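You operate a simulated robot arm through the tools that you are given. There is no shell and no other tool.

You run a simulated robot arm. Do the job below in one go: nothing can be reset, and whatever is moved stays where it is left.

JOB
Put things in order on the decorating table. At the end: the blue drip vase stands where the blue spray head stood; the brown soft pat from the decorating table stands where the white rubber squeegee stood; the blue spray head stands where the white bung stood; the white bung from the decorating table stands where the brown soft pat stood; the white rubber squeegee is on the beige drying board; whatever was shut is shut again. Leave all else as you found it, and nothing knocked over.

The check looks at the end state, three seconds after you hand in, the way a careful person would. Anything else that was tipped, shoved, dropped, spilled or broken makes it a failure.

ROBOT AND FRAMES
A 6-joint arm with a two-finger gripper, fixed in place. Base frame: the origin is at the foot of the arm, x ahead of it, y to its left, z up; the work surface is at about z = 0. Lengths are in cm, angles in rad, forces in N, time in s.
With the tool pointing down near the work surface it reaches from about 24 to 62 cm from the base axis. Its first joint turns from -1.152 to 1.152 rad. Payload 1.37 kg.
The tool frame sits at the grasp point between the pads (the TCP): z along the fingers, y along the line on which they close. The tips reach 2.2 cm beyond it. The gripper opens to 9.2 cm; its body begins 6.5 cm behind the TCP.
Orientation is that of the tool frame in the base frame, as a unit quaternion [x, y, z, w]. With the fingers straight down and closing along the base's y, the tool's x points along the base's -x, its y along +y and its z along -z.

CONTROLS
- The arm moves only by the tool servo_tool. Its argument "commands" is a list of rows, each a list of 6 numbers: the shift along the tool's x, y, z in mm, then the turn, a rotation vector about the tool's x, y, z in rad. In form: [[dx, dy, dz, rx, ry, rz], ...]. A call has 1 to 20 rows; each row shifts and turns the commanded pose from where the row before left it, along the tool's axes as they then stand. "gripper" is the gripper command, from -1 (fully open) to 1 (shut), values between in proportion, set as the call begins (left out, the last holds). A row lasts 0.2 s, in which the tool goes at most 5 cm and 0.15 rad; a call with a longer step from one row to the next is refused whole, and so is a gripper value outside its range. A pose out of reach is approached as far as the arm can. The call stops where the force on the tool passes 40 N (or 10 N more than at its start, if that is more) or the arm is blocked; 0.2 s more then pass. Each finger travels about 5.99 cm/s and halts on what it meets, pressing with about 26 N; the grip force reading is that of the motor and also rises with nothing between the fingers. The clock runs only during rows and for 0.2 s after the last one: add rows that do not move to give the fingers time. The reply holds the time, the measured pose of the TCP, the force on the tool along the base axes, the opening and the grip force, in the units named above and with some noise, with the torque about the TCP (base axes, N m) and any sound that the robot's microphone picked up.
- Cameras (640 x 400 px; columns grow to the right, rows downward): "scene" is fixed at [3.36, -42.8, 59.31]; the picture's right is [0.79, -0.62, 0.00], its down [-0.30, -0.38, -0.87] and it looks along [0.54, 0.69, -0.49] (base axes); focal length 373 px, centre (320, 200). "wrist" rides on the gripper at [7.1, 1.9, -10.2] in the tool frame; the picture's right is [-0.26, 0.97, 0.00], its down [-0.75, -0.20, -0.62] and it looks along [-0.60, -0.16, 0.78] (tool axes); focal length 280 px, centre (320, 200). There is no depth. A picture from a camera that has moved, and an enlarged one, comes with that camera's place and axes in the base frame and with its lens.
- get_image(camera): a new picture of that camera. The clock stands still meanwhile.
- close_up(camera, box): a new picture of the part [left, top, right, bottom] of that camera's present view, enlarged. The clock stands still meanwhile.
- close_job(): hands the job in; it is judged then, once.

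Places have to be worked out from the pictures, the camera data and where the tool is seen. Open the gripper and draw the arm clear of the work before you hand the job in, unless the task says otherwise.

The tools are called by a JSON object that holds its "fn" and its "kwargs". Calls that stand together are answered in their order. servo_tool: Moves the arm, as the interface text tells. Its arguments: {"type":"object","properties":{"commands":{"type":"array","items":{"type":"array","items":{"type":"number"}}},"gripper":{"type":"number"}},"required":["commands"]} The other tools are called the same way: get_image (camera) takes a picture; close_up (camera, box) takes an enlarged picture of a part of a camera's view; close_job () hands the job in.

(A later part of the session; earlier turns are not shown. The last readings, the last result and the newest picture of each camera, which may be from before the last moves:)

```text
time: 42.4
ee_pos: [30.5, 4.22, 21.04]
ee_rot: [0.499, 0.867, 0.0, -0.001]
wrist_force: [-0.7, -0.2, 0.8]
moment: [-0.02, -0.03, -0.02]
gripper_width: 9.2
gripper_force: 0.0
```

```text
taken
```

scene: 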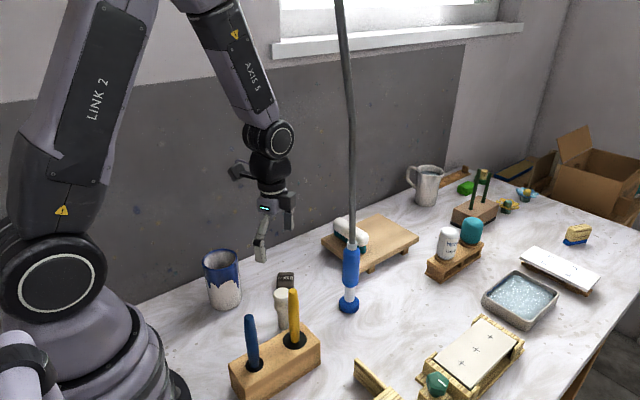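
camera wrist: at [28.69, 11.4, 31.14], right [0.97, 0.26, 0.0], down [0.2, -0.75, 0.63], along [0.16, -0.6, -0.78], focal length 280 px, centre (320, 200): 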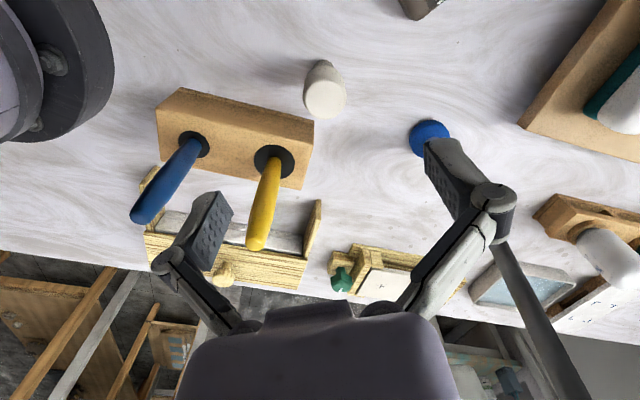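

The bung is nearly centred, about 0.4 cm off toward the right finger. I'll correct that, narrow the opening and go down around the cap in two stages.

{"fn": "servo_tool", "kwargs": {"commands": [[-0.9, 3.5, 0, 0, 0, 0], [0, 0, 30, 0, 0, 0], [0, 0, 30, 0, 0, 0], [0, 0, 20, 0, 0, 0], [0, 0, 0, 0, 0, 0]], "gripper": -0.6}}

{"fn": "get_image", "kwargs": {"camera": "wrist"}}

{"fn": "close_up", "kwargs": {"camera": "scene", "box": [200, 200, 360, 330]}}

```text
time: 43.6
ee_pos: [30.82, 4.65, 13.33]
ee_rot: [0.5, 0.866, 0.0, 0.0]
wrist_force: [-0.1, -0.2, 0.4]
moment: [-0.03, -0.03, -0.01]
gripper_width: 7.34
gripper_force: 0.1
```

```text
taken
camera wrist: at [28.96, 11.77, 23.34], right [0.97, 0.26, 0.0], down [0.2, -0.75, 0.62], along [0.16, -0.6, -0.78], focal length 280 px, centre (320, 200)
```

wrist: 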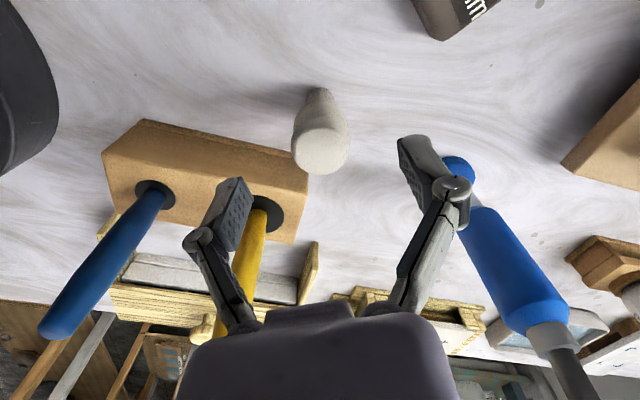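

```text
3.08 times, centred on (280, 265) of scene
camera zoom: at [3.36, -42.8, 59.31], right [0.79, -0.62, 0.0], down [-0.3, -0.38, -0.87], along [0.54, 0.69, -0.49], focal length 1149 px, centre (443, 0)
```

zoom: 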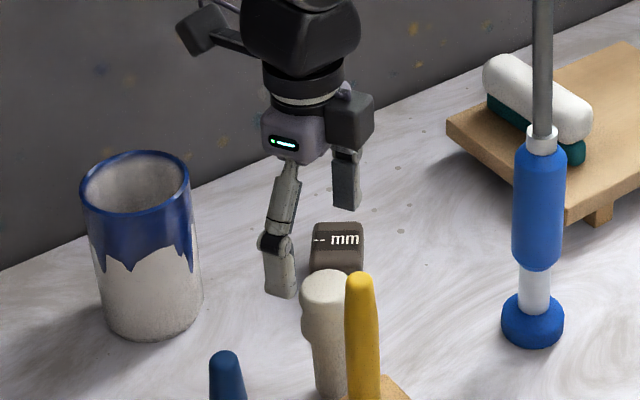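

The bung is centred and the hand clears the yellow tool by several centimetres. I'll go down the last 6 cm and close on the cap.

{"fn": "servo_tool", "kwargs": {"commands": [[0, 0, 20, 0, 0, 0], [0, 0, 20, 0, 0, 0], [0, 0, 20, 0, 0, 0], [0, 0, 0, 0, 0, 0]]}}

{"fn": "get_image", "kwargs": {"camera": "wrist"}}

{"fn": "close_up", "kwargs": {"camera": "scene", "box": [200, 220, 360, 350]}}

```text
time: 44.6
ee_pos: [30.54, 4.57, 7.05]
ee_rot: [0.499, 0.866, 0.0, 0.0]
wrist_force: [-0.2, 0.3, 0.6]
moment: [-0.02, -0.02, 0.03]
gripper_width: 7.37
gripper_force: 0.0
```

```text
taken
camera wrist: at [28.81, 11.81, 17.14], right [0.97, 0.26, 0.0], down [0.2, -0.75, 0.62], along [0.16, -0.6, -0.78], focal length 280 px, centre (320, 200)
```

wrist: 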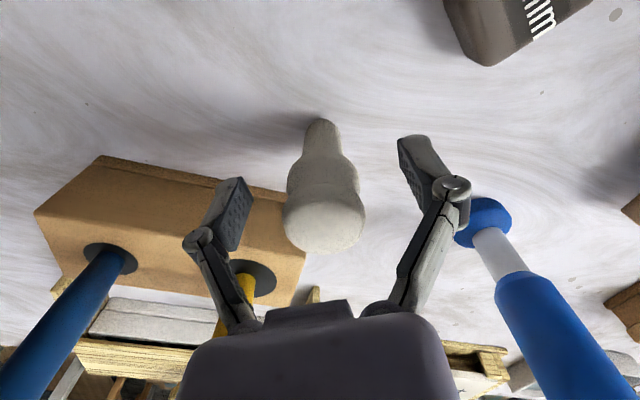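

```text
3.08 times, centred on (280, 285) of scene
camera zoom: at [3.36, -42.8, 59.31], right [0.79, -0.62, 0.0], down [-0.3, -0.38, -0.87], along [0.54, 0.69, -0.49], focal length 1149 px, centre (443, -62)
```

zoom: 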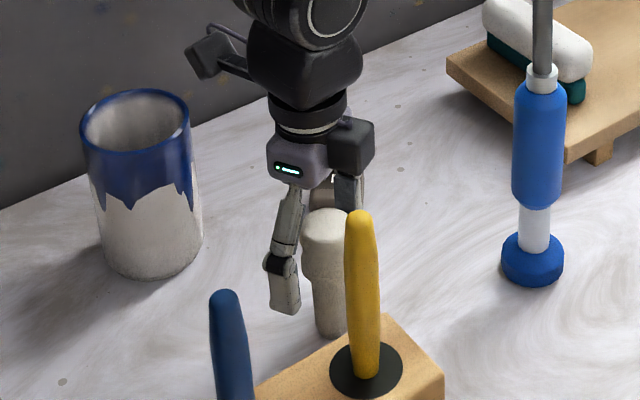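

The fingers are either side of the cap and collar. I'll close now.

{"fn": "servo_tool", "kwargs": {"commands": [[0, 0, 0, 0, 0, 0], [0, 0, 0, 0, 0, 0], [0, 0, 0, 0, 0, 0], [0, 0, 0, 0, 0, 0], [0, 0, 0, 0, 0, 0]], "gripper": 0.6}}

{"fn": "get_image", "kwargs": {"camera": "wrist"}}

```text
time: 45.8
ee_pos: [30.74, 4.63, 7.26]
ee_rot: [0.5, 0.866, 0.0, 0.0]
wrist_force: [-0.7, -0.6, 5.3]
moment: [-0.08, 0.03, -0.02]
gripper_width: 3.26
gripper_force: 25.5
```

```text
taken
camera wrist: at [28.81, 11.82, 17.17], right [0.97, 0.26, 0.0], down [0.2, -0.75, 0.62], along [0.16, -0.6, -0.78], focal length 280 px, centre (320, 200)
```

wrist: 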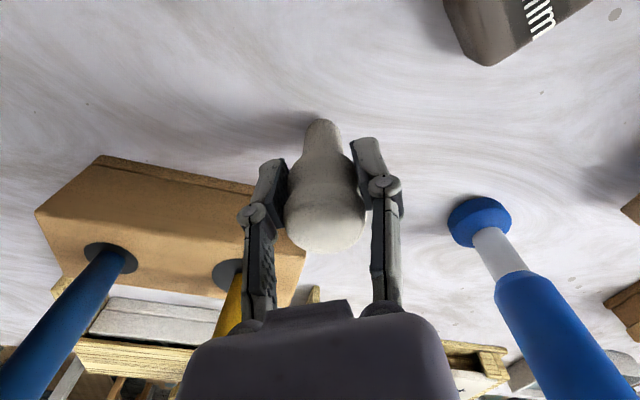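

The bung is gripped at 3.26 cm. I'll lift it straight up and check that it hangs upright.

{"fn": "servo_tool", "kwargs": {"commands": [[0, 0, -10, 0, 0, 0], [0, 0, -25, 0, 0, 0], [0, 0, -35, 0, 0, 0], [0, 0, -35, 0, 0, 0], [0, 0, -35, 0, 0, 0], [0, 0, -35, 0, 0, 0], [0, 0, 0, 0, 0, 0]]}}

{"fn": "get_image", "kwargs": {"camera": "wrist"}}

{"fn": "get_image", "kwargs": {"camera": "scene"}}

```text
time: 47.4
ee_pos: [30.92, 4.78, 24.73]
ee_rot: [0.5, 0.866, -0.001, -0.001]
wrist_force: [0.3, 0.1, -0.9]
moment: [0.02, 0.02, 0.06]
gripper_width: 3.27
gripper_force: 25.8
```

```text
taken
camera wrist: at [29.14, 11.95, 34.65], right [0.97, 0.26, 0.0], down [0.2, -0.75, 0.62], along [0.16, -0.6, -0.78], focal length 280 px, centre (320, 200)
```

wrist: 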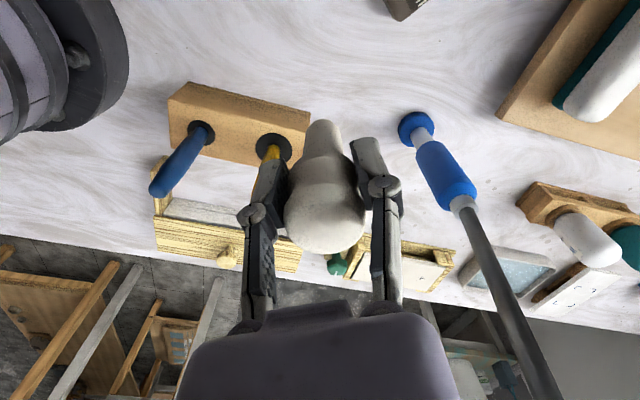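

```text
taken
```

scene: 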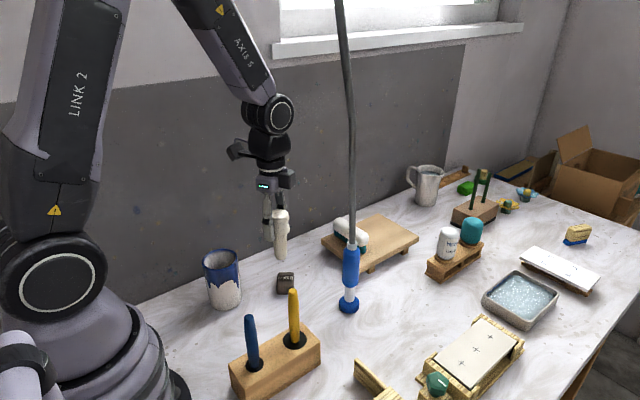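

The bung hangs straight. I'll raise it a bit more, turn the tool back to yaw 0 and carry it across in front of the hose to the pat's old place at (50.75, -11.85).

{"fn": "servo_tool", "kwargs": {"commands": [[0, 0, -25, 0, 0, 0], [0, 0, 0, 0, 0, -0.131], [0, 0, 0, 0, 0, -0.131], [0, 0, 0, 0, 0, -0.131], [0, 0, 0, 0, 0, -0.131], [0, 0, 0, 0, 0, -0.131], [0, 0, 0, 0, 0, -0.131], [0, 0, 0, 0, 0, -0.131], [0, 0, 0, 0, 0, -0.13], [-22.5, 0, 0, 0, 0, 0], [0, -33, 0, 0, 0, 0], [0, -33, 0, 0, 0, 0], [0, -33, 0, 0, 0, 0], [0, -33, 0, 0, 0, 0], [0, -32, 0, 0, 0, 0], [0, 0, 0, 0, 0, 0]]}}

{"fn": "servo_tool", "kwargs": {"commands": [[-35, 0, 0, 0, 0, 0], [-35, 0, 0, 0, 0, 0], [-35, 0, 0, 0, 0, 0], [-35, 0, 0, 0, 0, 0], [-36, 0, 0, 0, 0, 0], [0, 0, 0, 0, 0, 0], [0, 0, 0, 0, 0, 0]]}}

{"fn": "get_image", "kwargs": {"camera": "wrist"}}

{"fn": "get_image", "kwargs": {"camera": "scene"}}

```text
time: 50.8
ee_pos: [33.2, -12.04, 26.88]
ee_rot: [-0.001, 1.0, -0.002, -0.001]
wrist_force: [0.2, 0.2, -0.5]
moment: [0.0, 0.01, 0.02]
gripper_width: 3.27
gripper_force: 26.1
```

```text
time: 52.4
ee_pos: [50.67, -11.76, 27.14]
ee_rot: [0.0, 1.0, 0.0, 0.0]
wrist_force: [0.2, -1.1, -0.7]
moment: [0.0, -0.02, -0.02]
gripper_width: 3.24
gripper_force: 26.0
```

```text
taken
camera wrist: at [43.68, -9.83, 37.17], right [0.26, 0.97, 0.0], down [0.75, -0.2, 0.62], along [0.6, -0.16, -0.78], focal length 280 px, centre (320, 200)
```

wrist: 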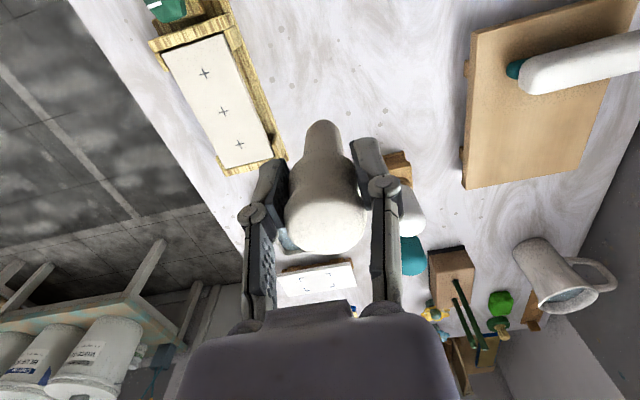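

```text
taken
```

scene: 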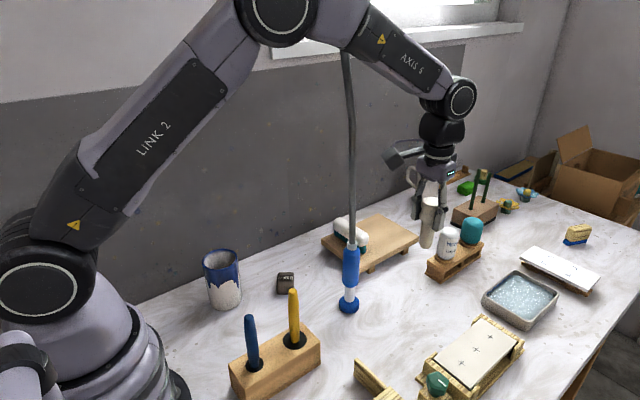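

The bung is above the pat's old place. I'll descend to half a centimetre above the table, look, then feel for contact.

{"fn": "servo_tool", "kwargs": {"commands": [[0, 0, 38, 0, 0, 0], [0, 0, 38, 0, 0, 0], [0, 0, 38, 0, 0, 0], [0, 0, 38, 0, 0, 0], [0, 0, 28, 0, 0, 0], [0, 0, 12, 0, 0, 0], [0, 0, 0, 0, 0, 0]]}}

{"fn": "get_image", "kwargs": {"camera": "wrist"}}

{"fn": "close_up", "kwargs": {"camera": "scene", "box": [340, 230, 500, 360]}}

```text
time: 54.0
ee_pos: [50.89, -11.91, 7.84]
ee_rot: [-0.001, 1.0, 0.0, 0.0]
wrist_force: [1.2, -0.8, -0.7]
moment: [0.02, -0.01, 0.01]
gripper_width: 3.21
gripper_force: 25.6
```

```text
taken
camera wrist: at [43.77, -9.97, 17.88], right [0.26, 0.97, 0.0], down [0.75, -0.2, 0.63], along [0.6, -0.16, -0.78], focal length 280 px, centre (320, 200)
```

wrist: 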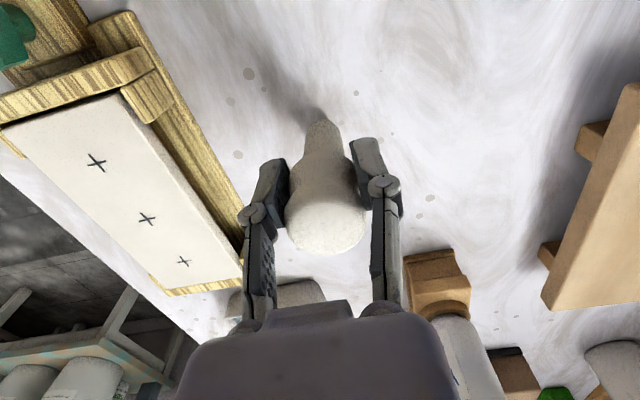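

```text
3.08 times, centred on (420, 295) of scene
camera zoom: at [3.36, -42.8, 59.31], right [0.79, -0.62, 0.0], down [-0.3, -0.38, -0.87], along [0.54, 0.69, -0.49], focal length 1149 px, centre (12, -92)
```

zoom: 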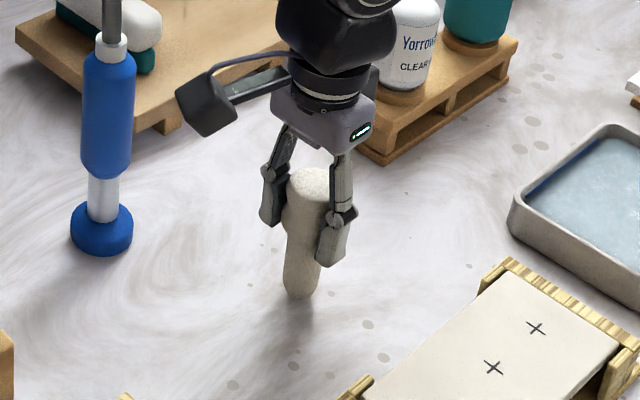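

The stem is about 0.5–0.8 cm above the table in the right place. I'll lower in small steps.

{"fn": "servo_tool", "kwargs": {"commands": [[0, 0, 4, 0, 0, 0], [0, 0, 2, 0, 0, 0], [0, 0, 0, 0, 0, 0]]}}

{"fn": "servo_tool", "kwargs": {"commands": [[0, 0, 1, 0, 0, 0], [0, 0, 0, 0, 0, 0]]}}

```text
time: 54.8
ee_pos: [50.81, -11.94, 7.31]
ee_rot: [-0.001, 1.0, 0.0, 0.0]
wrist_force: [0.4, 0.7, -1.3]
moment: [0.0, -0.03, 0.01]
gripper_width: 3.22
gripper_force: 26.0
```

```text
time: 55.4
ee_pos: [50.69, -11.91, 7.18]
ee_rot: [-0.001, 1.0, 0.0, 0.0]
wrist_force: [0.0, 0.5, -0.7]
moment: [-0.02, 0.01, -0.01]
gripper_width: 3.2
gripper_force: 25.7
```

{"fn": "servo_tool", "kwargs": {"commands": [[0, 0, 1, 0, 0, 0], [0, 0, 0, 0, 0, 0]]}}

```text
time: 56.0
ee_pos: [50.65, -11.87, 7.13]
ee_rot: [-0.001, 1.0, -0.001, 0.0]
wrist_force: [-1.0, 0.1, 5.8]
moment: [0.06, 0.06, 0.02]
gripper_width: 3.21
gripper_force: 25.8
```

It's touching with about 6 N, so I'll open the fingers and check the bung stands on its own.

{"fn": "servo_tool", "kwargs": {"commands": [[0, 0, 0, 0, 0, 0], [0, 0, 0, 0, 0, 0], [0, 0, 0, 0, 0, 0], [0, 0, 0, 0, 0, 0]], "gripper": -0.6}}

{"fn": "get_image", "kwargs": {"camera": "wrist"}}

{"fn": "close_up", "kwargs": {"camera": "scene", "box": [340, 230, 500, 360]}}

```text
time: 57.0
ee_pos: [50.78, -11.83, 7.08]
ee_rot: [-0.001, 1.0, 0.0, 0.0]
wrist_force: [0.7, -0.2, 1.0]
moment: [0.0, 0.04, 0.02]
gripper_width: 7.36
gripper_force: 0.1
```

```text
taken
camera wrist: at [43.67, -9.85, 17.14], right [0.26, 0.97, 0.0], down [0.75, -0.2, 0.63], along [0.6, -0.16, -0.78], focal length 280 px, centre (320, 200)
```

wrist: 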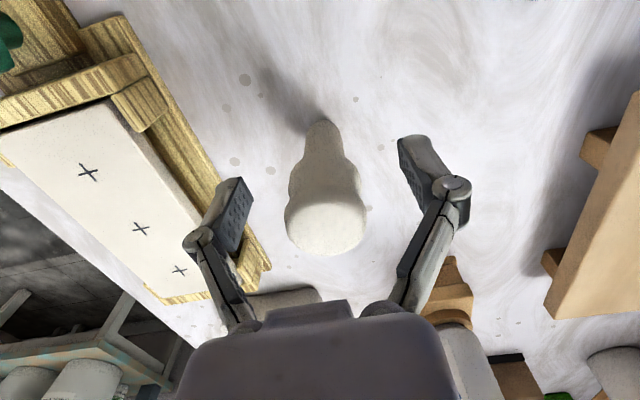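

```text
3.08 times, centred on (420, 295) of scene
camera zoom: at [3.36, -42.8, 59.31], right [0.79, -0.62, 0.0], down [-0.3, -0.38, -0.87], along [0.54, 0.69, -0.49], focal length 1149 px, centre (12, -92)
```

zoom: 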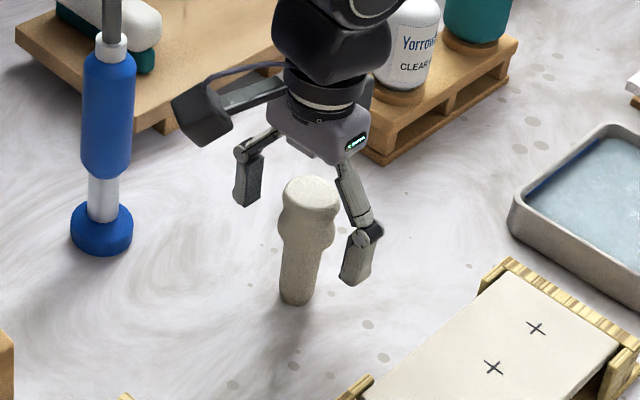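

The bung stands upright and free. Next is the spray head: its hose rises vertically, so I need a tilted side grasp from the left. If I left it at its final spot first, the hose would block the vase's path, so I'll park it just beyond its old spot. First I'll rise and retract.

{"fn": "servo_tool", "kwargs": {"commands": [[0, 0, -15, 0, 0, 0], [0, 0, -35, 0, 0, 0], [0, 0, -40, 0, 0, 0], [0, 0, -40, 0, 0, 0], [0, 0, -40, 0, 0, 0], [36, 0, 0, 0, 0, 0], [36, 0, 0, 0, 0, 0], [36, 0, 0, 0, 0, 0], [36, 0, 0, 0, 0, 0], [36, 0, 0, 0, 0, 0], [0, 0, 0, 0, 0, 0]]}}

{"fn": "get_image", "kwargs": {"camera": "scene"}}

{"fn": "servo_tool", "kwargs": {"commands": [[0, 38, 0, 0, 0, 0], [0, 38, 0, 0, 0, 0], [0, 38, 0, 0, 0, 0], [0, 38, 0, 0, 0, 0], [0, 38, 0, 0, 0, 0], [0, 38, 0, 0, 0, 0], [0, 30, 0, 0, 0, 0], [0, 0, 0, 0, 0, 0]], "gripper": -1}}

{"fn": "get_image", "kwargs": {"camera": "scene"}}

{"fn": "get_image", "kwargs": {"camera": "wrist"}}

```text
time: 59.4
ee_pos: [32.4, -11.86, 23.69]
ee_rot: [-0.001, 1.0, 0.0, 0.0]
wrist_force: [0.1, 0.9, 0.1]
moment: [-0.01, 0.02, 0.0]
gripper_width: 7.34
gripper_force: 0.1
```

```text
taken
```

scene: 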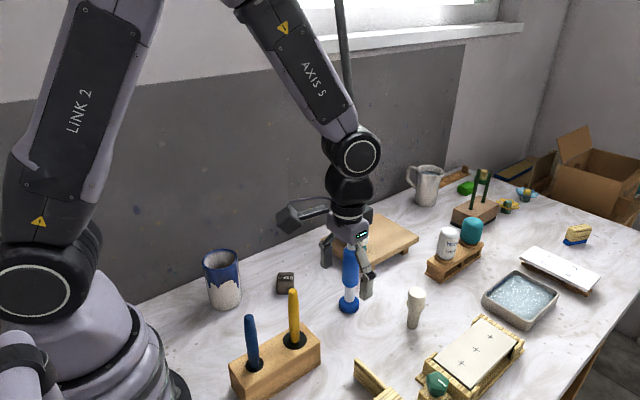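

```text
time: 61.2
ee_pos: [32.65, 13.87, 24.01]
ee_rot: [0.0, 1.0, 0.0, -0.001]
wrist_force: [0.8, 0.1, 1.4]
moment: [0.02, -0.01, -0.02]
gripper_width: 9.18
gripper_force: 0.1
```

```text
taken
```

scene: 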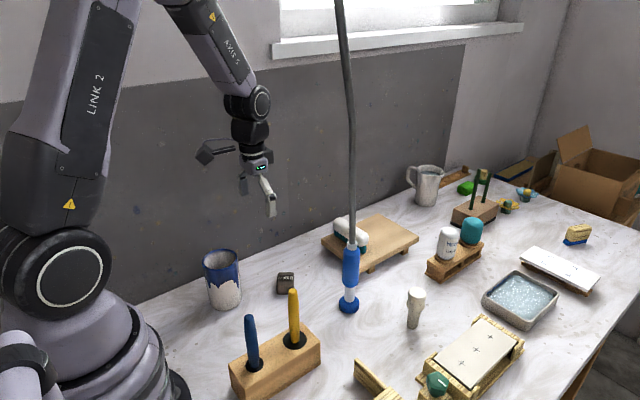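

```text
taken
camera wrist: at [25.54, 15.93, 34.0], right [0.26, 0.97, 0.0], down [0.75, -0.2, 0.62], along [0.6, -0.16, -0.78], focal length 280 px, centre (320, 200)
```

wrist: 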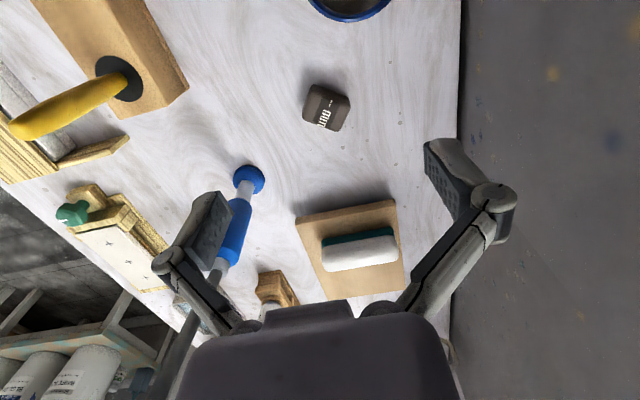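

All five placements so far look right. Four wrist views put the spray head near (44.8, 0.4), with the wall at y ≈ 29. I'll yaw the tool 90° here and move to the left of the head at a safe distance.

{"fn": "servo_tool", "kwargs": {"commands": [[0, 0, 0, 0, 0, 0.131], [0, 0, 0, 0, 0, 0.131], [0, 0, 0, 0, 0, 0.131], [0, 0, 0, 0, 0, 0.131], [0, 0, 0, 0, 0, 0.131], [0, 0, 0, 0, 0, 0.131], [0, 0, 0, 0, 0, 0.131], [0, 0, 0, 0, 0, 0.131], [0, 0, 0, 0, 0, 0.131], [0, 0, 0, 0, 0, 0.131], [0, 0, 0, 0, 0, 0.131], [0, 0, 0, 0, 0, 0.13], [-6, 40, 7, 0, 0, 0], [-6, 40, 7, 0, 0, 0], [-6, 41, 6, 0, 0, 0], [0, 0, 0, 0, 0, 0]]}}

{"fn": "get_image", "kwargs": {"camera": "wrist"}}

{"fn": "get_image", "kwargs": {"camera": "scene"}}

```text
time: 64.6
ee_pos: [44.89, 12.21, 22.18]
ee_rot: [0.707, 0.707, 0.0, 0.0]
wrist_force: [0.2, 0.4, 0.4]
moment: [0.04, 0.02, -0.01]
gripper_width: 9.18
gripper_force: 0.2
```

```text
taken
camera wrist: at [46.9, 19.47, 32.33], right [0.97, -0.26, 0.0], down [-0.2, -0.75, 0.63], along [-0.16, -0.6, -0.78], focal length 280 px, centre (320, 200)
```

wrist: 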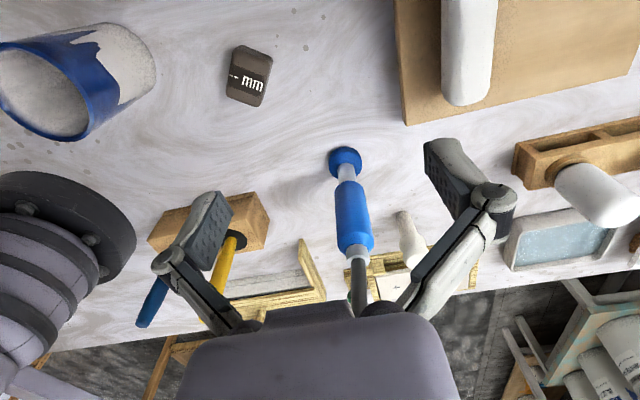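

```text
taken
```

scene: 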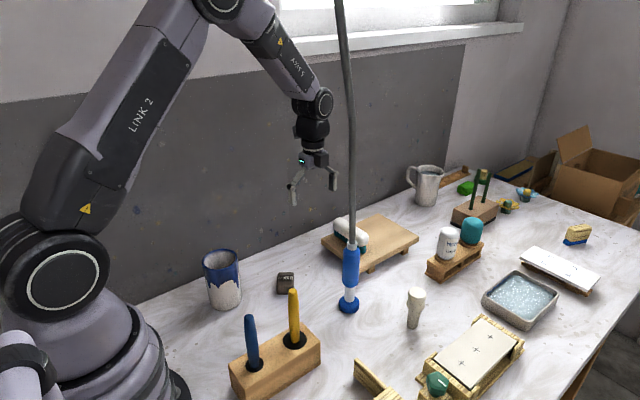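

The spray head measures near (45.0, 0.4) from here and its handle is upright. I'll now tilt the tool to 45° while closing in, so the palm stays away from the hose.

{"fn": "servo_tool", "kwargs": {"commands": [[-8.5, 0, 0, 0, -0.131, 0], [-8.43, 0, 1.11, 0, -0.131, 0], [-8.21, 0, 2.2, 0, -0.131, 0], [-7.85, 0, 3.25, 0, -0.131, 0], [-7.36, 0, 4.25, 0, -0.131, 0], [-6.74, 0, 5.18, 0, -0.131, 0], [0, 0, 0, 0, 0, 0], [0, 0, 0, 0, 0, 0]]}}

{"fn": "get_image", "kwargs": {"camera": "wrist"}}

{"fn": "get_image", "kwargs": {"camera": "scene"}}

```text
time: 66.4
ee_pos: [44.62, 7.09, 22.09]
ee_rot: [0.653, 0.653, -0.271, 0.271]
wrist_force: [-0.2, 0.6, -0.6]
moment: [-0.01, 0.01, -0.02]
gripper_width: 9.19
gripper_force: 0.2
```

```text
taken
camera wrist: at [46.55, 19.33, 24.12], right [0.97, -0.18, 0.19], down [-0.2, -0.09, 0.97], along [-0.16, -0.98, -0.12], focal length 280 px, centre (320, 200)
```

wrist: 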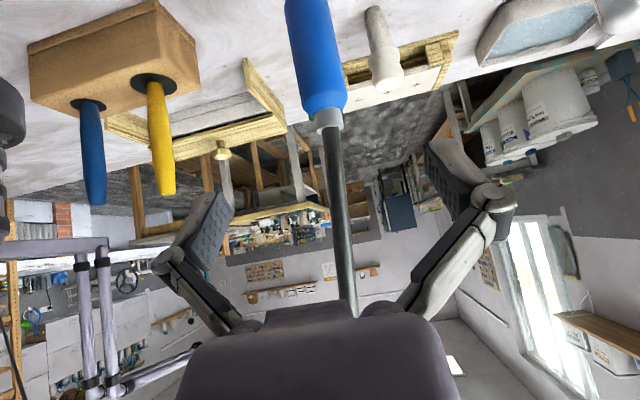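

```text
taken
```

scene: 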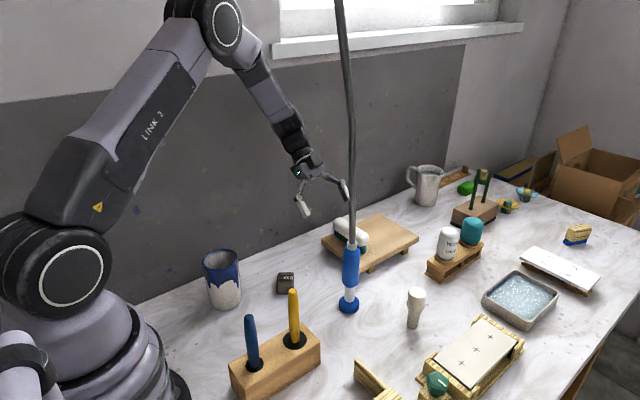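

The tilt worked and the hose lies between the fingers. The handle is about 0.35 cm toward +x of my closing plane, so I'll correct that, lower to z ≈ 17 and recheck before sliding in.

{"fn": "servo_tool", "kwargs": {"commands": [[17, 3.5, 17, 0, 0, 0], [17, 0, 17, 0, 0, 0], [0, 0, 20, 0, 0, 0], [0, 0, 20, 0, 0, 0], [0, 0, 0, 0, 0, 0]]}}

{"fn": "get_image", "kwargs": {"camera": "wrist"}}

{"fn": "close_up", "kwargs": {"camera": "scene", "box": [250, 190, 430, 320]}}

```text
time: 67.6
ee_pos: [45.13, 4.22, 14.46]
ee_rot: [0.653, 0.653, -0.271, 0.271]
wrist_force: [-0.4, 0.0, -0.5]
moment: [-0.02, 0.01, -0.03]
gripper_width: 9.21
gripper_force: 0.0
```

```text
taken
camera wrist: at [47.03, 16.44, 16.36], right [0.97, -0.18, 0.19], down [-0.2, -0.09, 0.97], along [-0.16, -0.98, -0.12], focal length 280 px, centre (320, 200)
```

wrist: 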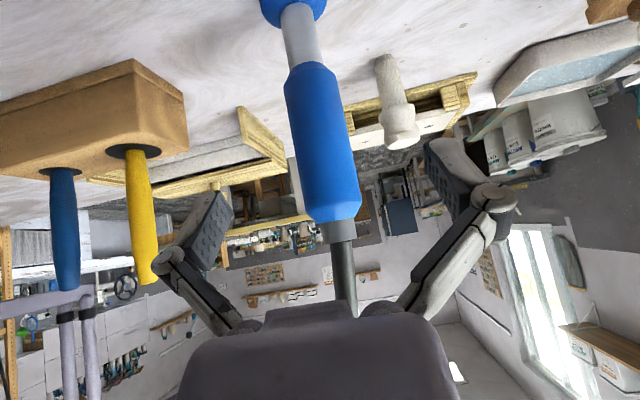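

```text
3.08 times, centred on (340, 255) of scene
camera zoom: at [3.36, -42.8, 59.31], right [0.79, -0.62, 0.0], down [-0.3, -0.38, -0.87], along [0.54, 0.69, -0.49], focal length 1149 px, centre (258, 31)
```

zoom: 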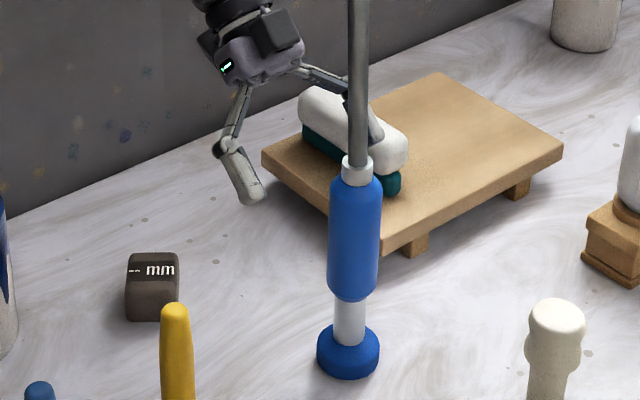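

The handle lines up within 0.2 cm of the closing plane. I'll slide in along the tool axis the remaining 5.5 cm and check before closing.

{"fn": "servo_tool", "kwargs": {"commands": [[0, 1.5, 20, 0, 0, 0], [0, 0, 20, 0, 0, 0], [0, 0, 15, 0, 0, 0], [0, 0, 0, 0, 0, 0]]}}

{"fn": "get_image", "kwargs": {"camera": "wrist"}}

{"fn": "close_up", "kwargs": {"camera": "scene", "box": [250, 190, 430, 320]}}

```text
time: 68.6
ee_pos: [45.27, 0.18, 10.76]
ee_rot: [0.652, 0.654, -0.271, 0.271]
wrist_force: [-0.1, 0.6, -0.5]
moment: [0.02, 0.03, 0.01]
gripper_width: 9.18
gripper_force: 0.0
```

```text
taken
camera wrist: at [47.16, 12.59, 12.72], right [0.97, -0.19, 0.19], down [-0.2, -0.09, 0.97], along [-0.16, -0.98, -0.12], focal length 280 px, centre (320, 200)
```

wrist: 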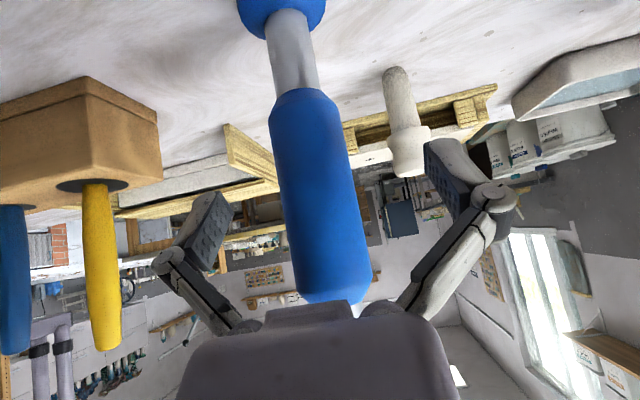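

```text
3.08 times, centred on (340, 255) of scene
camera zoom: at [3.36, -42.8, 59.31], right [0.79, -0.62, 0.0], down [-0.3, -0.38, -0.87], along [0.54, 0.69, -0.49], focal length 1149 px, centre (258, 31)
```

zoom: 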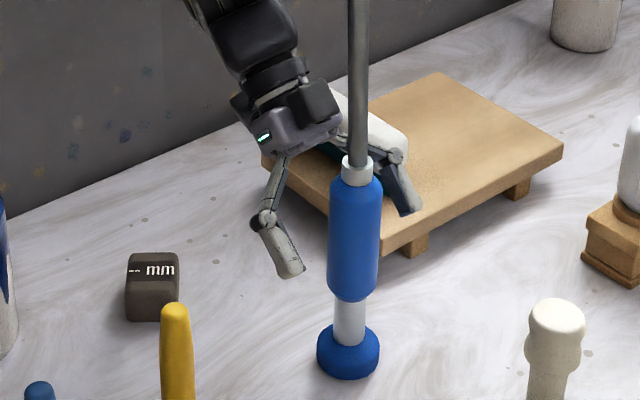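

By projection, the TCP sits on the handle axis at z ≈ 10.7, with a finger on each side. I'll close on it.

{"fn": "servo_tool", "kwargs": {"commands": [[0, 0, 0, 0, 0, 0], [0, 0, 0, 0, 0, 0], [0, 0, 0, 0, 0, 0], [0, 0, 0, 0, 0, 0], [0, 0, 0, 0, 0, 0]], "gripper": 0.5}}

{"fn": "get_image", "kwargs": {"camera": "wrist"}}

{"fn": "close_up", "kwargs": {"camera": "scene", "box": [250, 190, 430, 320]}}

```text
time: 69.8
ee_pos: [45.2, 0.37, 10.74]
ee_rot: [0.653, 0.653, -0.271, 0.271]
wrist_force: [-1.5, -0.2, 3.1]
moment: [-0.01, 0.02, 0.0]
gripper_width: 3.28
gripper_force: 26.4
```

```text
taken
camera wrist: at [47.18, 12.61, 12.76], right [0.96, -0.18, 0.19], down [-0.2, -0.09, 0.97], along [-0.16, -0.98, -0.12], focal length 280 px, centre (320, 200)
```

wrist: 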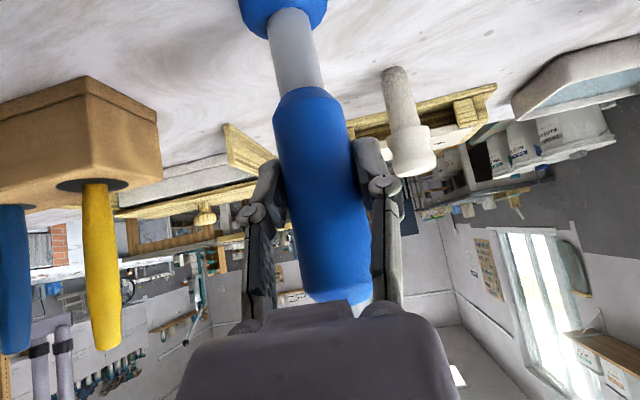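

```text
3.08 times, centred on (340, 255) of scene
camera zoom: at [3.36, -42.8, 59.31], right [0.79, -0.62, 0.0], down [-0.3, -0.38, -0.87], along [0.54, 0.69, -0.49], focal length 1149 px, centre (258, 31)
```

zoom: 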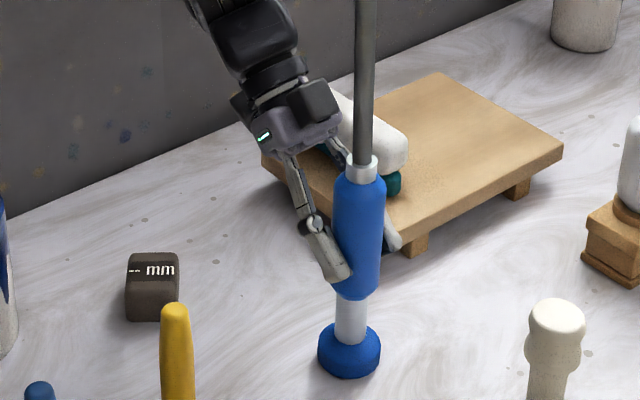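

The handle is gripped at 3.28 cm; it was nudged upright-ish by only about 0.3 cm at the top. I'll lift 1.5 cm and read the force to learn what the hose does.

{"fn": "servo_tool", "kwargs": {"commands": [[-3.5, 0, -3.5, 0, 0, 0], [-7.1, 0, -7.1, 0, 0, 0], [0, 0, 0, 0, 0, 0]]}}

{"fn": "get_image", "kwargs": {"camera": "scene"}}

{"fn": "get_image", "kwargs": {"camera": "wrist"}}

```text
time: 70.6
ee_pos: [45.29, 0.27, 11.82]
ee_rot: [0.653, 0.654, -0.269, 0.271]
wrist_force: [-0.4, -0.4, -3.5]
moment: [0.04, 0.03, 0.02]
gripper_width: 3.28
gripper_force: 26.2
```

```text
taken
```

scene: 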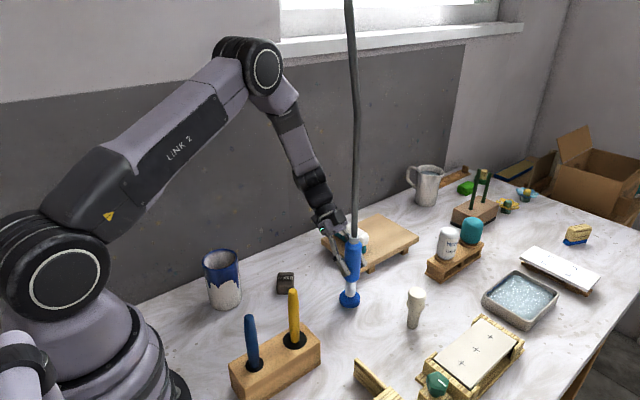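

```text
taken
camera wrist: at [47.25, 12.64, 14.05], right [0.97, -0.19, 0.18], down [-0.2, -0.09, 0.97], along [-0.16, -0.98, -0.12], focal length 280 px, centre (320, 200)
```

wrist: 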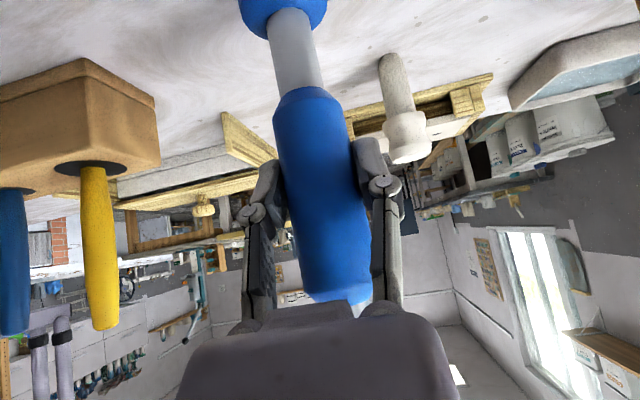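

The head weighs about 3.5 N and there is almost no sideways pull from the hose. I'll carry it slowly, just above the table, toward the parking spot near (56.5, -3), watching the force.

{"fn": "servo_tool", "kwargs": {"commands": [[-3, 14, 3, 0, 0, 0], [-3, 14, 3, 0, 0, 0], [-3, 14, 3, 0, 0, 0], [-3, 14, 3, 0, 0, 0], [0, 0, 0, 0, 0, 0]]}}

{"fn": "get_image", "kwargs": {"camera": "scene"}}

```text
time: 71.8
ee_pos: [50.87, -1.28, 12.17]
ee_rot: [0.654, 0.653, -0.272, 0.27]
wrist_force: [-0.1, 0.0, -3.2]
moment: [0.01, -0.02, -0.03]
gripper_width: 3.28
gripper_force: 25.7
```

```text
taken
```

scene: 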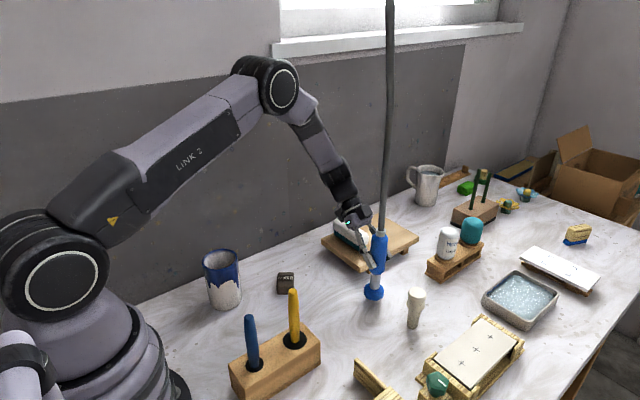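

The hose simply follows along with no extra force. I'll continue to the parking spot.

{"fn": "servo_tool", "kwargs": {"commands": [[-3, 14, 3, 0, 0, 0], [-3, 14, 3, 0, 0, 0], [-3, 14, 3, 0, 0, 0], [-3, 15, 3, 0, 0, 0], [0, 0, 0, 0, 0, 0]]}}

{"fn": "get_image", "kwargs": {"camera": "scene"}}

{"fn": "get_image", "kwargs": {"camera": "wrist"}}

```text
time: 73.0
ee_pos: [56.61, -3.18, 12.11]
ee_rot: [0.653, 0.653, -0.272, 0.271]
wrist_force: [0.2, 0.2, -2.3]
moment: [-0.01, 0.04, 0.04]
gripper_width: 3.26
gripper_force: 26.0
```

```text
taken
```

scene: 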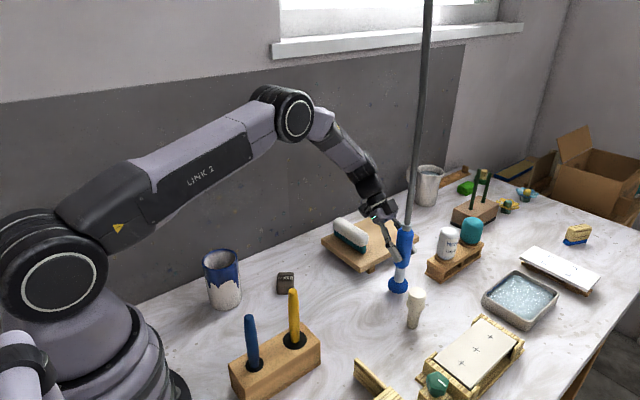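

```text
taken
camera wrist: at [58.61, 9.2, 14.12], right [0.97, -0.19, 0.18], down [-0.2, -0.09, 0.97], along [-0.16, -0.98, -0.12], focal length 280 px, centre (320, 200)
```

wrist: 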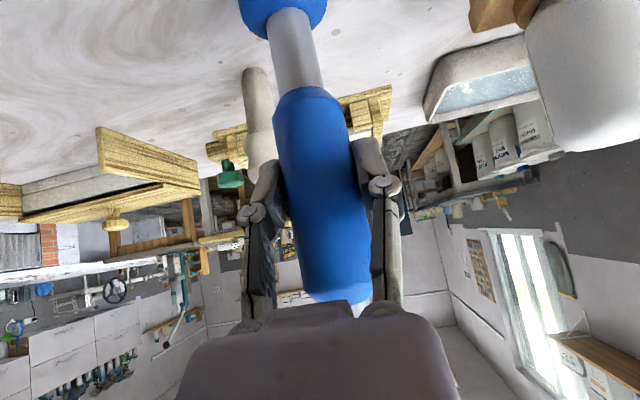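

The head is over the parking spot at (56.6, -3.2) with its hose vertical. I'll straighten the slight 1.2° lean picked up at the grasp, then lower it to the table.

{"fn": "servo_tool", "kwargs": {"commands": [[0, 0, 0, -0.014, 0, 0.014], [4.2, 0, 4.2, 0, 0, 0], [3.5, 0, 3.5, 0, 0, 0], [1.4, 0, 1.4, 0, 0, 0], [0, 0, 0, 0, 0, 0]]}}

{"fn": "close_up", "kwargs": {"camera": "scene", "box": [320, 180, 480, 310]}}

```text
time: 74.2
ee_pos: [56.63, -2.92, 10.85]
ee_rot: [0.655, 0.651, -0.264, 0.277]
wrist_force: [0.0, 0.2, -3.1]
moment: [0.04, -0.03, 0.01]
gripper_width: 3.29
gripper_force: 25.7
```

```text
3.08 times, centred on (400, 245) of scene
camera zoom: at [3.36, -42.8, 59.31], right [0.79, -0.62, 0.0], down [-0.3, -0.38, -0.87], along [0.54, 0.69, -0.49], focal length 1149 px, centre (74, 62)
```

zoom: 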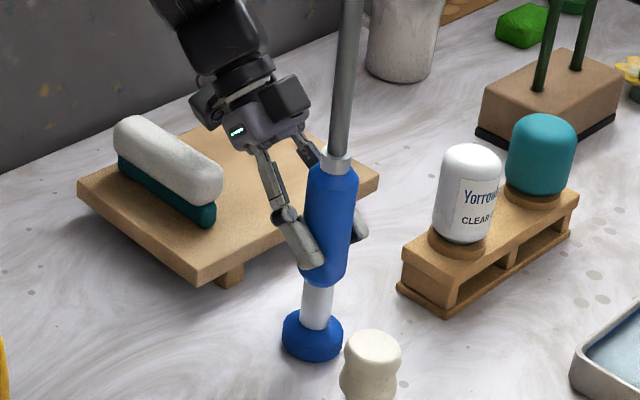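

The head now looks vertical and is still hanging. I'll lower it a millimetre or so at a time until it touches.

{"fn": "servo_tool", "kwargs": {"commands": [[0.7, 0, 0.7, 0, 0, 0], [0.7, 0, 0.7, 0, 0, 0], [0, 0, 0, 0, 0, 0]]}}

{"fn": "servo_tool", "kwargs": {"commands": [[0.7, 0, 0.7, 0, 0, 0], [0, 0, 0, 0, 0, 0]]}}

```text
time: 75.0
ee_pos: [56.62, -2.88, 10.57]
ee_rot: [0.656, 0.65, -0.264, 0.278]
wrist_force: [-2.8, 0.9, 4.2]
moment: [-0.04, 0.43, -0.06]
gripper_width: 3.26
gripper_force: 25.8
```

```text
time: 75.6
ee_pos: [56.68, -3.04, 10.7]
ee_rot: [0.655, 0.651, -0.263, 0.279]
wrist_force: [-4.2, 0.7, 20.4]
moment: [-0.11, 0.47, 0.11]
gripper_width: 3.29
gripper_force: 25.7
```

It's down and pressing at 20 N, so I'll back off 1 mm and then open the fingers.

{"fn": "servo_tool", "kwargs": {"commands": [[-0.7, 0, -0.7, 0, 0, 0], [0, 0, 0, 0, 0, 0]]}}

{"fn": "servo_tool", "kwargs": {"commands": [[0, 0, 0, 0, 0, 0], [0, 0, 0, 0, 0, 0], [0, 0, 0, 0, 0, 0]], "gripper": 0.0}}

{"fn": "close_up", "kwargs": {"camera": "scene", "box": [320, 180, 480, 310]}}

{"fn": "get_image", "kwargs": {"camera": "scene"}}

```text
time: 76.2
ee_pos: [56.71, -2.98, 10.66]
ee_rot: [0.656, 0.65, -0.265, 0.278]
wrist_force: [-1.1, 1.3, 17.1]
moment: [-0.19, 0.38, 0.08]
gripper_width: 3.27
gripper_force: 25.9
```

```text
time: 77.0
ee_pos: [56.52, -3.03, 10.57]
ee_rot: [0.656, 0.65, -0.264, 0.278]
wrist_force: [0.2, 0.0, 0.6]
moment: [-0.01, 0.04, -0.01]
gripper_width: 4.63
gripper_force: 0.1
```

```text
3.08 times, centred on (400, 245) of scene
camera zoom: at [3.36, -42.8, 59.31], right [0.79, -0.62, 0.0], down [-0.3, -0.38, -0.87], along [0.54, 0.69, -0.49], focal length 1149 px, centre (74, 62)
```

zoom: 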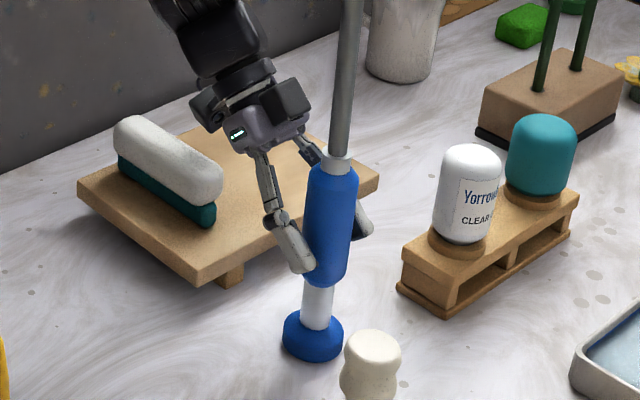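

```text
taken
```

scene: 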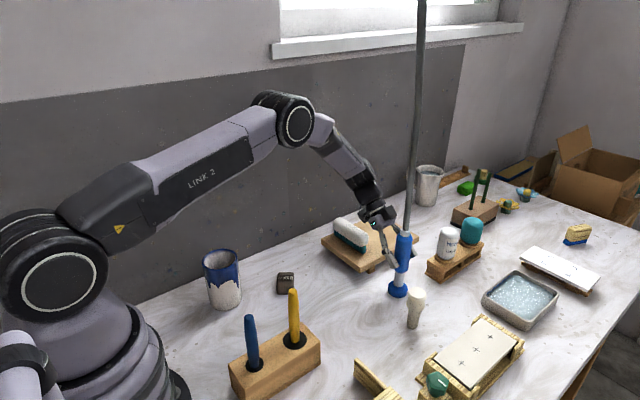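

The head stands by itself. I'll open wide and back out along the tool axis.

{"fn": "servo_tool", "kwargs": {"commands": [[0, 0, 0, 0, 0, 0], [0, 0, 0, 0, 0, 0], [0, 0, -5, 0, 0, 0], [0, 0, -15, 0, 0, 0], [0, 0, -25, 0, 0, 0], [0, 0, -30, 0, 0, 0], [0, 0, -30, 0, 0, 0], [0, 0, 0, 0, 0, 0]], "gripper": -0.9}}

{"fn": "get_image", "kwargs": {"camera": "scene"}}

{"fn": "get_image", "kwargs": {"camera": "wrist"}}

```text
time: 78.8
ee_pos: [56.58, 4.46, 17.97]
ee_rot: [0.656, 0.651, -0.264, 0.277]
wrist_force: [-0.2, 0.1, -0.2]
moment: [0.0, -0.03, 0.02]
gripper_width: 8.75
gripper_force: 0.1
```

```text
taken
```

scene: 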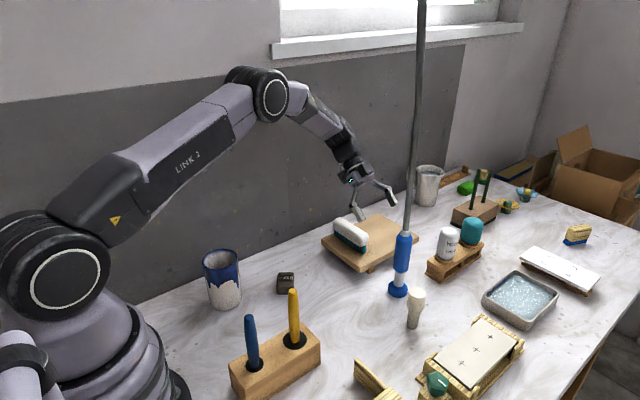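

```text
taken
camera wrist: at [58.42, 16.72, 20.08], right [0.96, -0.19, 0.2], down [-0.22, -0.09, 0.97], along [-0.16, -0.98, -0.13], focal length 280 px, centre (320, 200)
```

wrist: 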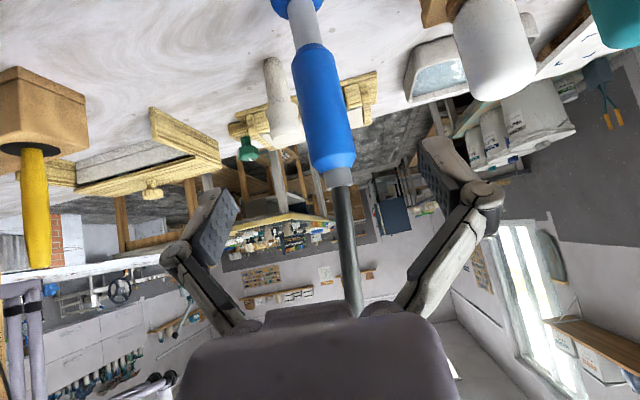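

The head stands parked with its hose clear. I'll back away, return the tool to vertical and keep to the left side.

{"fn": "servo_tool", "kwargs": {"commands": [[0, 0, 0, 0.014, 0, -0.014], [-14, -30, -14, 0, 0, 0], [-14, -30, -14, 0, 0, 0], [0, -30, 0, 0, 0, 0], [0, -26, 0, 0, 0, 0], [6.0, 0, -6.0, 0, 0.131, 0], [6.74, 0, -5.18, 0, 0.131, 0], [7.36, 0, -4.25, 0, 0.131, 0], [7.85, 0, -3.25, 0, 0.131, 0], [8.21, 0, -2.2, 0, 0.131, 0], [8.43, 0, -1.11, 0, 0.131, 0], [0, 0, 0, 0, 0, 0]]}}

{"fn": "get_image", "kwargs": {"camera": "scene"}}

```text
time: 81.4
ee_pos: [44.81, 9.61, 21.78]
ee_rot: [0.707, 0.707, 0.001, -0.001]
wrist_force: [-0.4, 0.5, 0.1]
moment: [-0.01, -0.03, -0.01]
gripper_width: 8.74
gripper_force: 0.1
```

```text
taken
```

scene: 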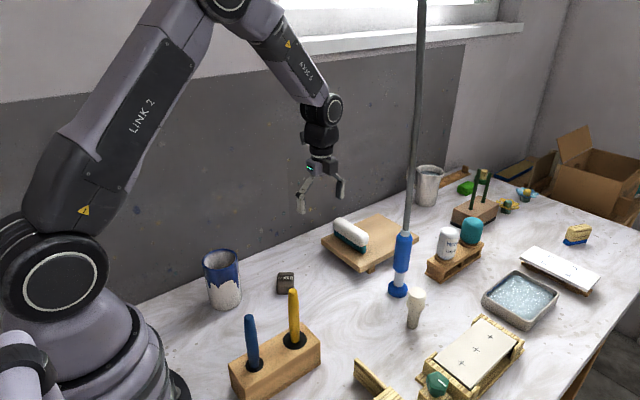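

All clear. I'll go over the vase at about (25, 16.5), at a safe height, and look down on it.

{"fn": "servo_tool", "kwargs": {"commands": [[8, -37.6, -10, 0, 0, 0], [14, -37.6, -10, 0, 0, 0], [14, -37.6, -10, 0, 0, 0], [14, -37.6, -6, 0, 0, 0], [14, -37.6, -5, 0, 0, 0], [0, 0, 0, 0, 0, -0.131], [0, 0, 0, 0, 0, -0.131], [0, 0, 0, 0, 0, -0.131], [0, 0, 0, 0, 0, -0.131], [0, 0, 0, 0, 0, 0]], "gripper": -1}}

{"fn": "get_image", "kwargs": {"camera": "wrist"}}

{"fn": "get_image", "kwargs": {"camera": "scene"}}

```text
time: 83.6
ee_pos: [26.17, 15.87, 26.15]
ee_rot: [0.499, 0.867, 0.0, -0.001]
wrist_force: [-0.5, -0.2, 0.6]
moment: [-0.02, -0.02, 0.0]
gripper_width: 9.19
gripper_force: 0.1
```

```text
taken
camera wrist: at [24.27, 23.14, 36.15], right [0.97, 0.26, 0.0], down [0.2, -0.75, 0.62], along [0.16, -0.6, -0.78], focal length 280 px, centre (320, 200)
```

wrist: 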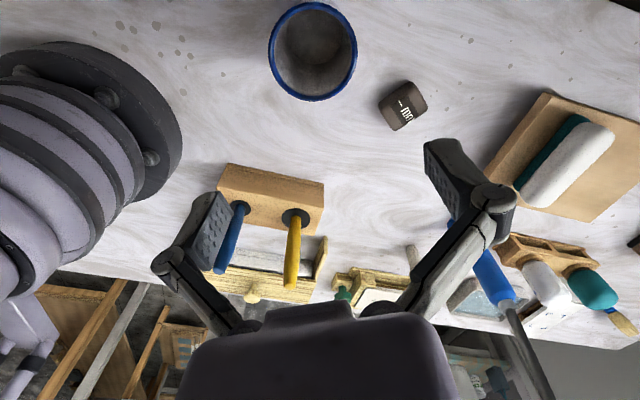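

```text
taken
```

scene: 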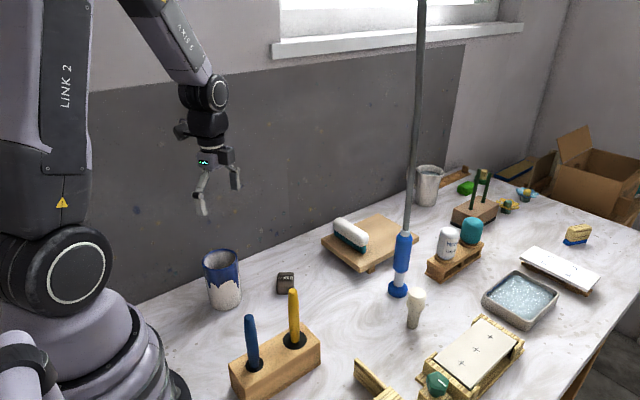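

The vase's rim centre measures about (24.9, 18.2) with a diameter near 7 cm. I'll centre over it, come down a little and re-measure, since the fingers have only about 1 cm margin each side.

{"fn": "servo_tool", "kwargs": {"commands": [[12.4, -0.4, 20, 0, 0, 0], [12.3, -0.4, 20, 0, 0, 0], [0, 0, 0, 0, 0, 0], [0, 0, 0, 0, 0, 0]]}}

{"fn": "get_image", "kwargs": {"camera": "wrist"}}

{"fn": "close_up", "kwargs": {"camera": "scene", "box": [150, 140, 310, 320]}}

```text
time: 84.6
ee_pos: [24.8, 17.96, 22.25]
ee_rot: [0.5, 0.866, 0.0, 0.001]
wrist_force: [0.4, -0.7, -1.3]
moment: [0.0, 0.03, -0.01]
gripper_width: 9.21
gripper_force: 0.0
```

```text
taken
camera wrist: at [23.01, 25.1, 32.29], right [0.97, 0.26, 0.0], down [0.2, -0.75, 0.63], along [0.16, -0.6, -0.78], focal length 280 px, centre (320, 200)
```

wrist: 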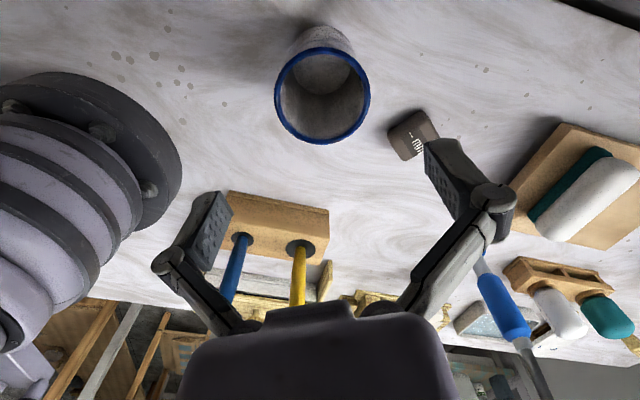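

```text
2.22 times, centred on (230, 230) of scene
camera zoom: at [3.36, -42.8, 59.31], right [0.79, -0.62, 0.0], down [-0.3, -0.38, -0.87], along [0.54, 0.69, -0.49], focal length 830 px, centre (520, 133)
```

zoom: 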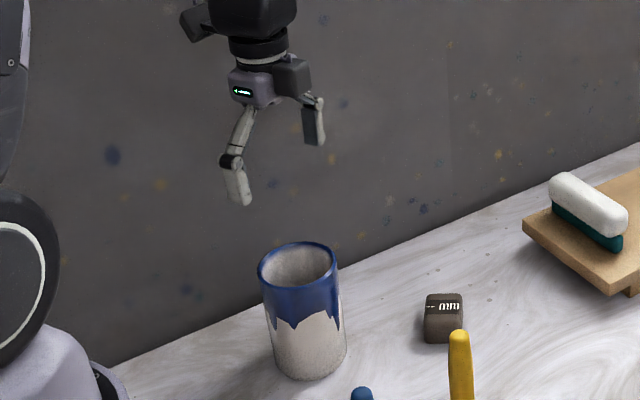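

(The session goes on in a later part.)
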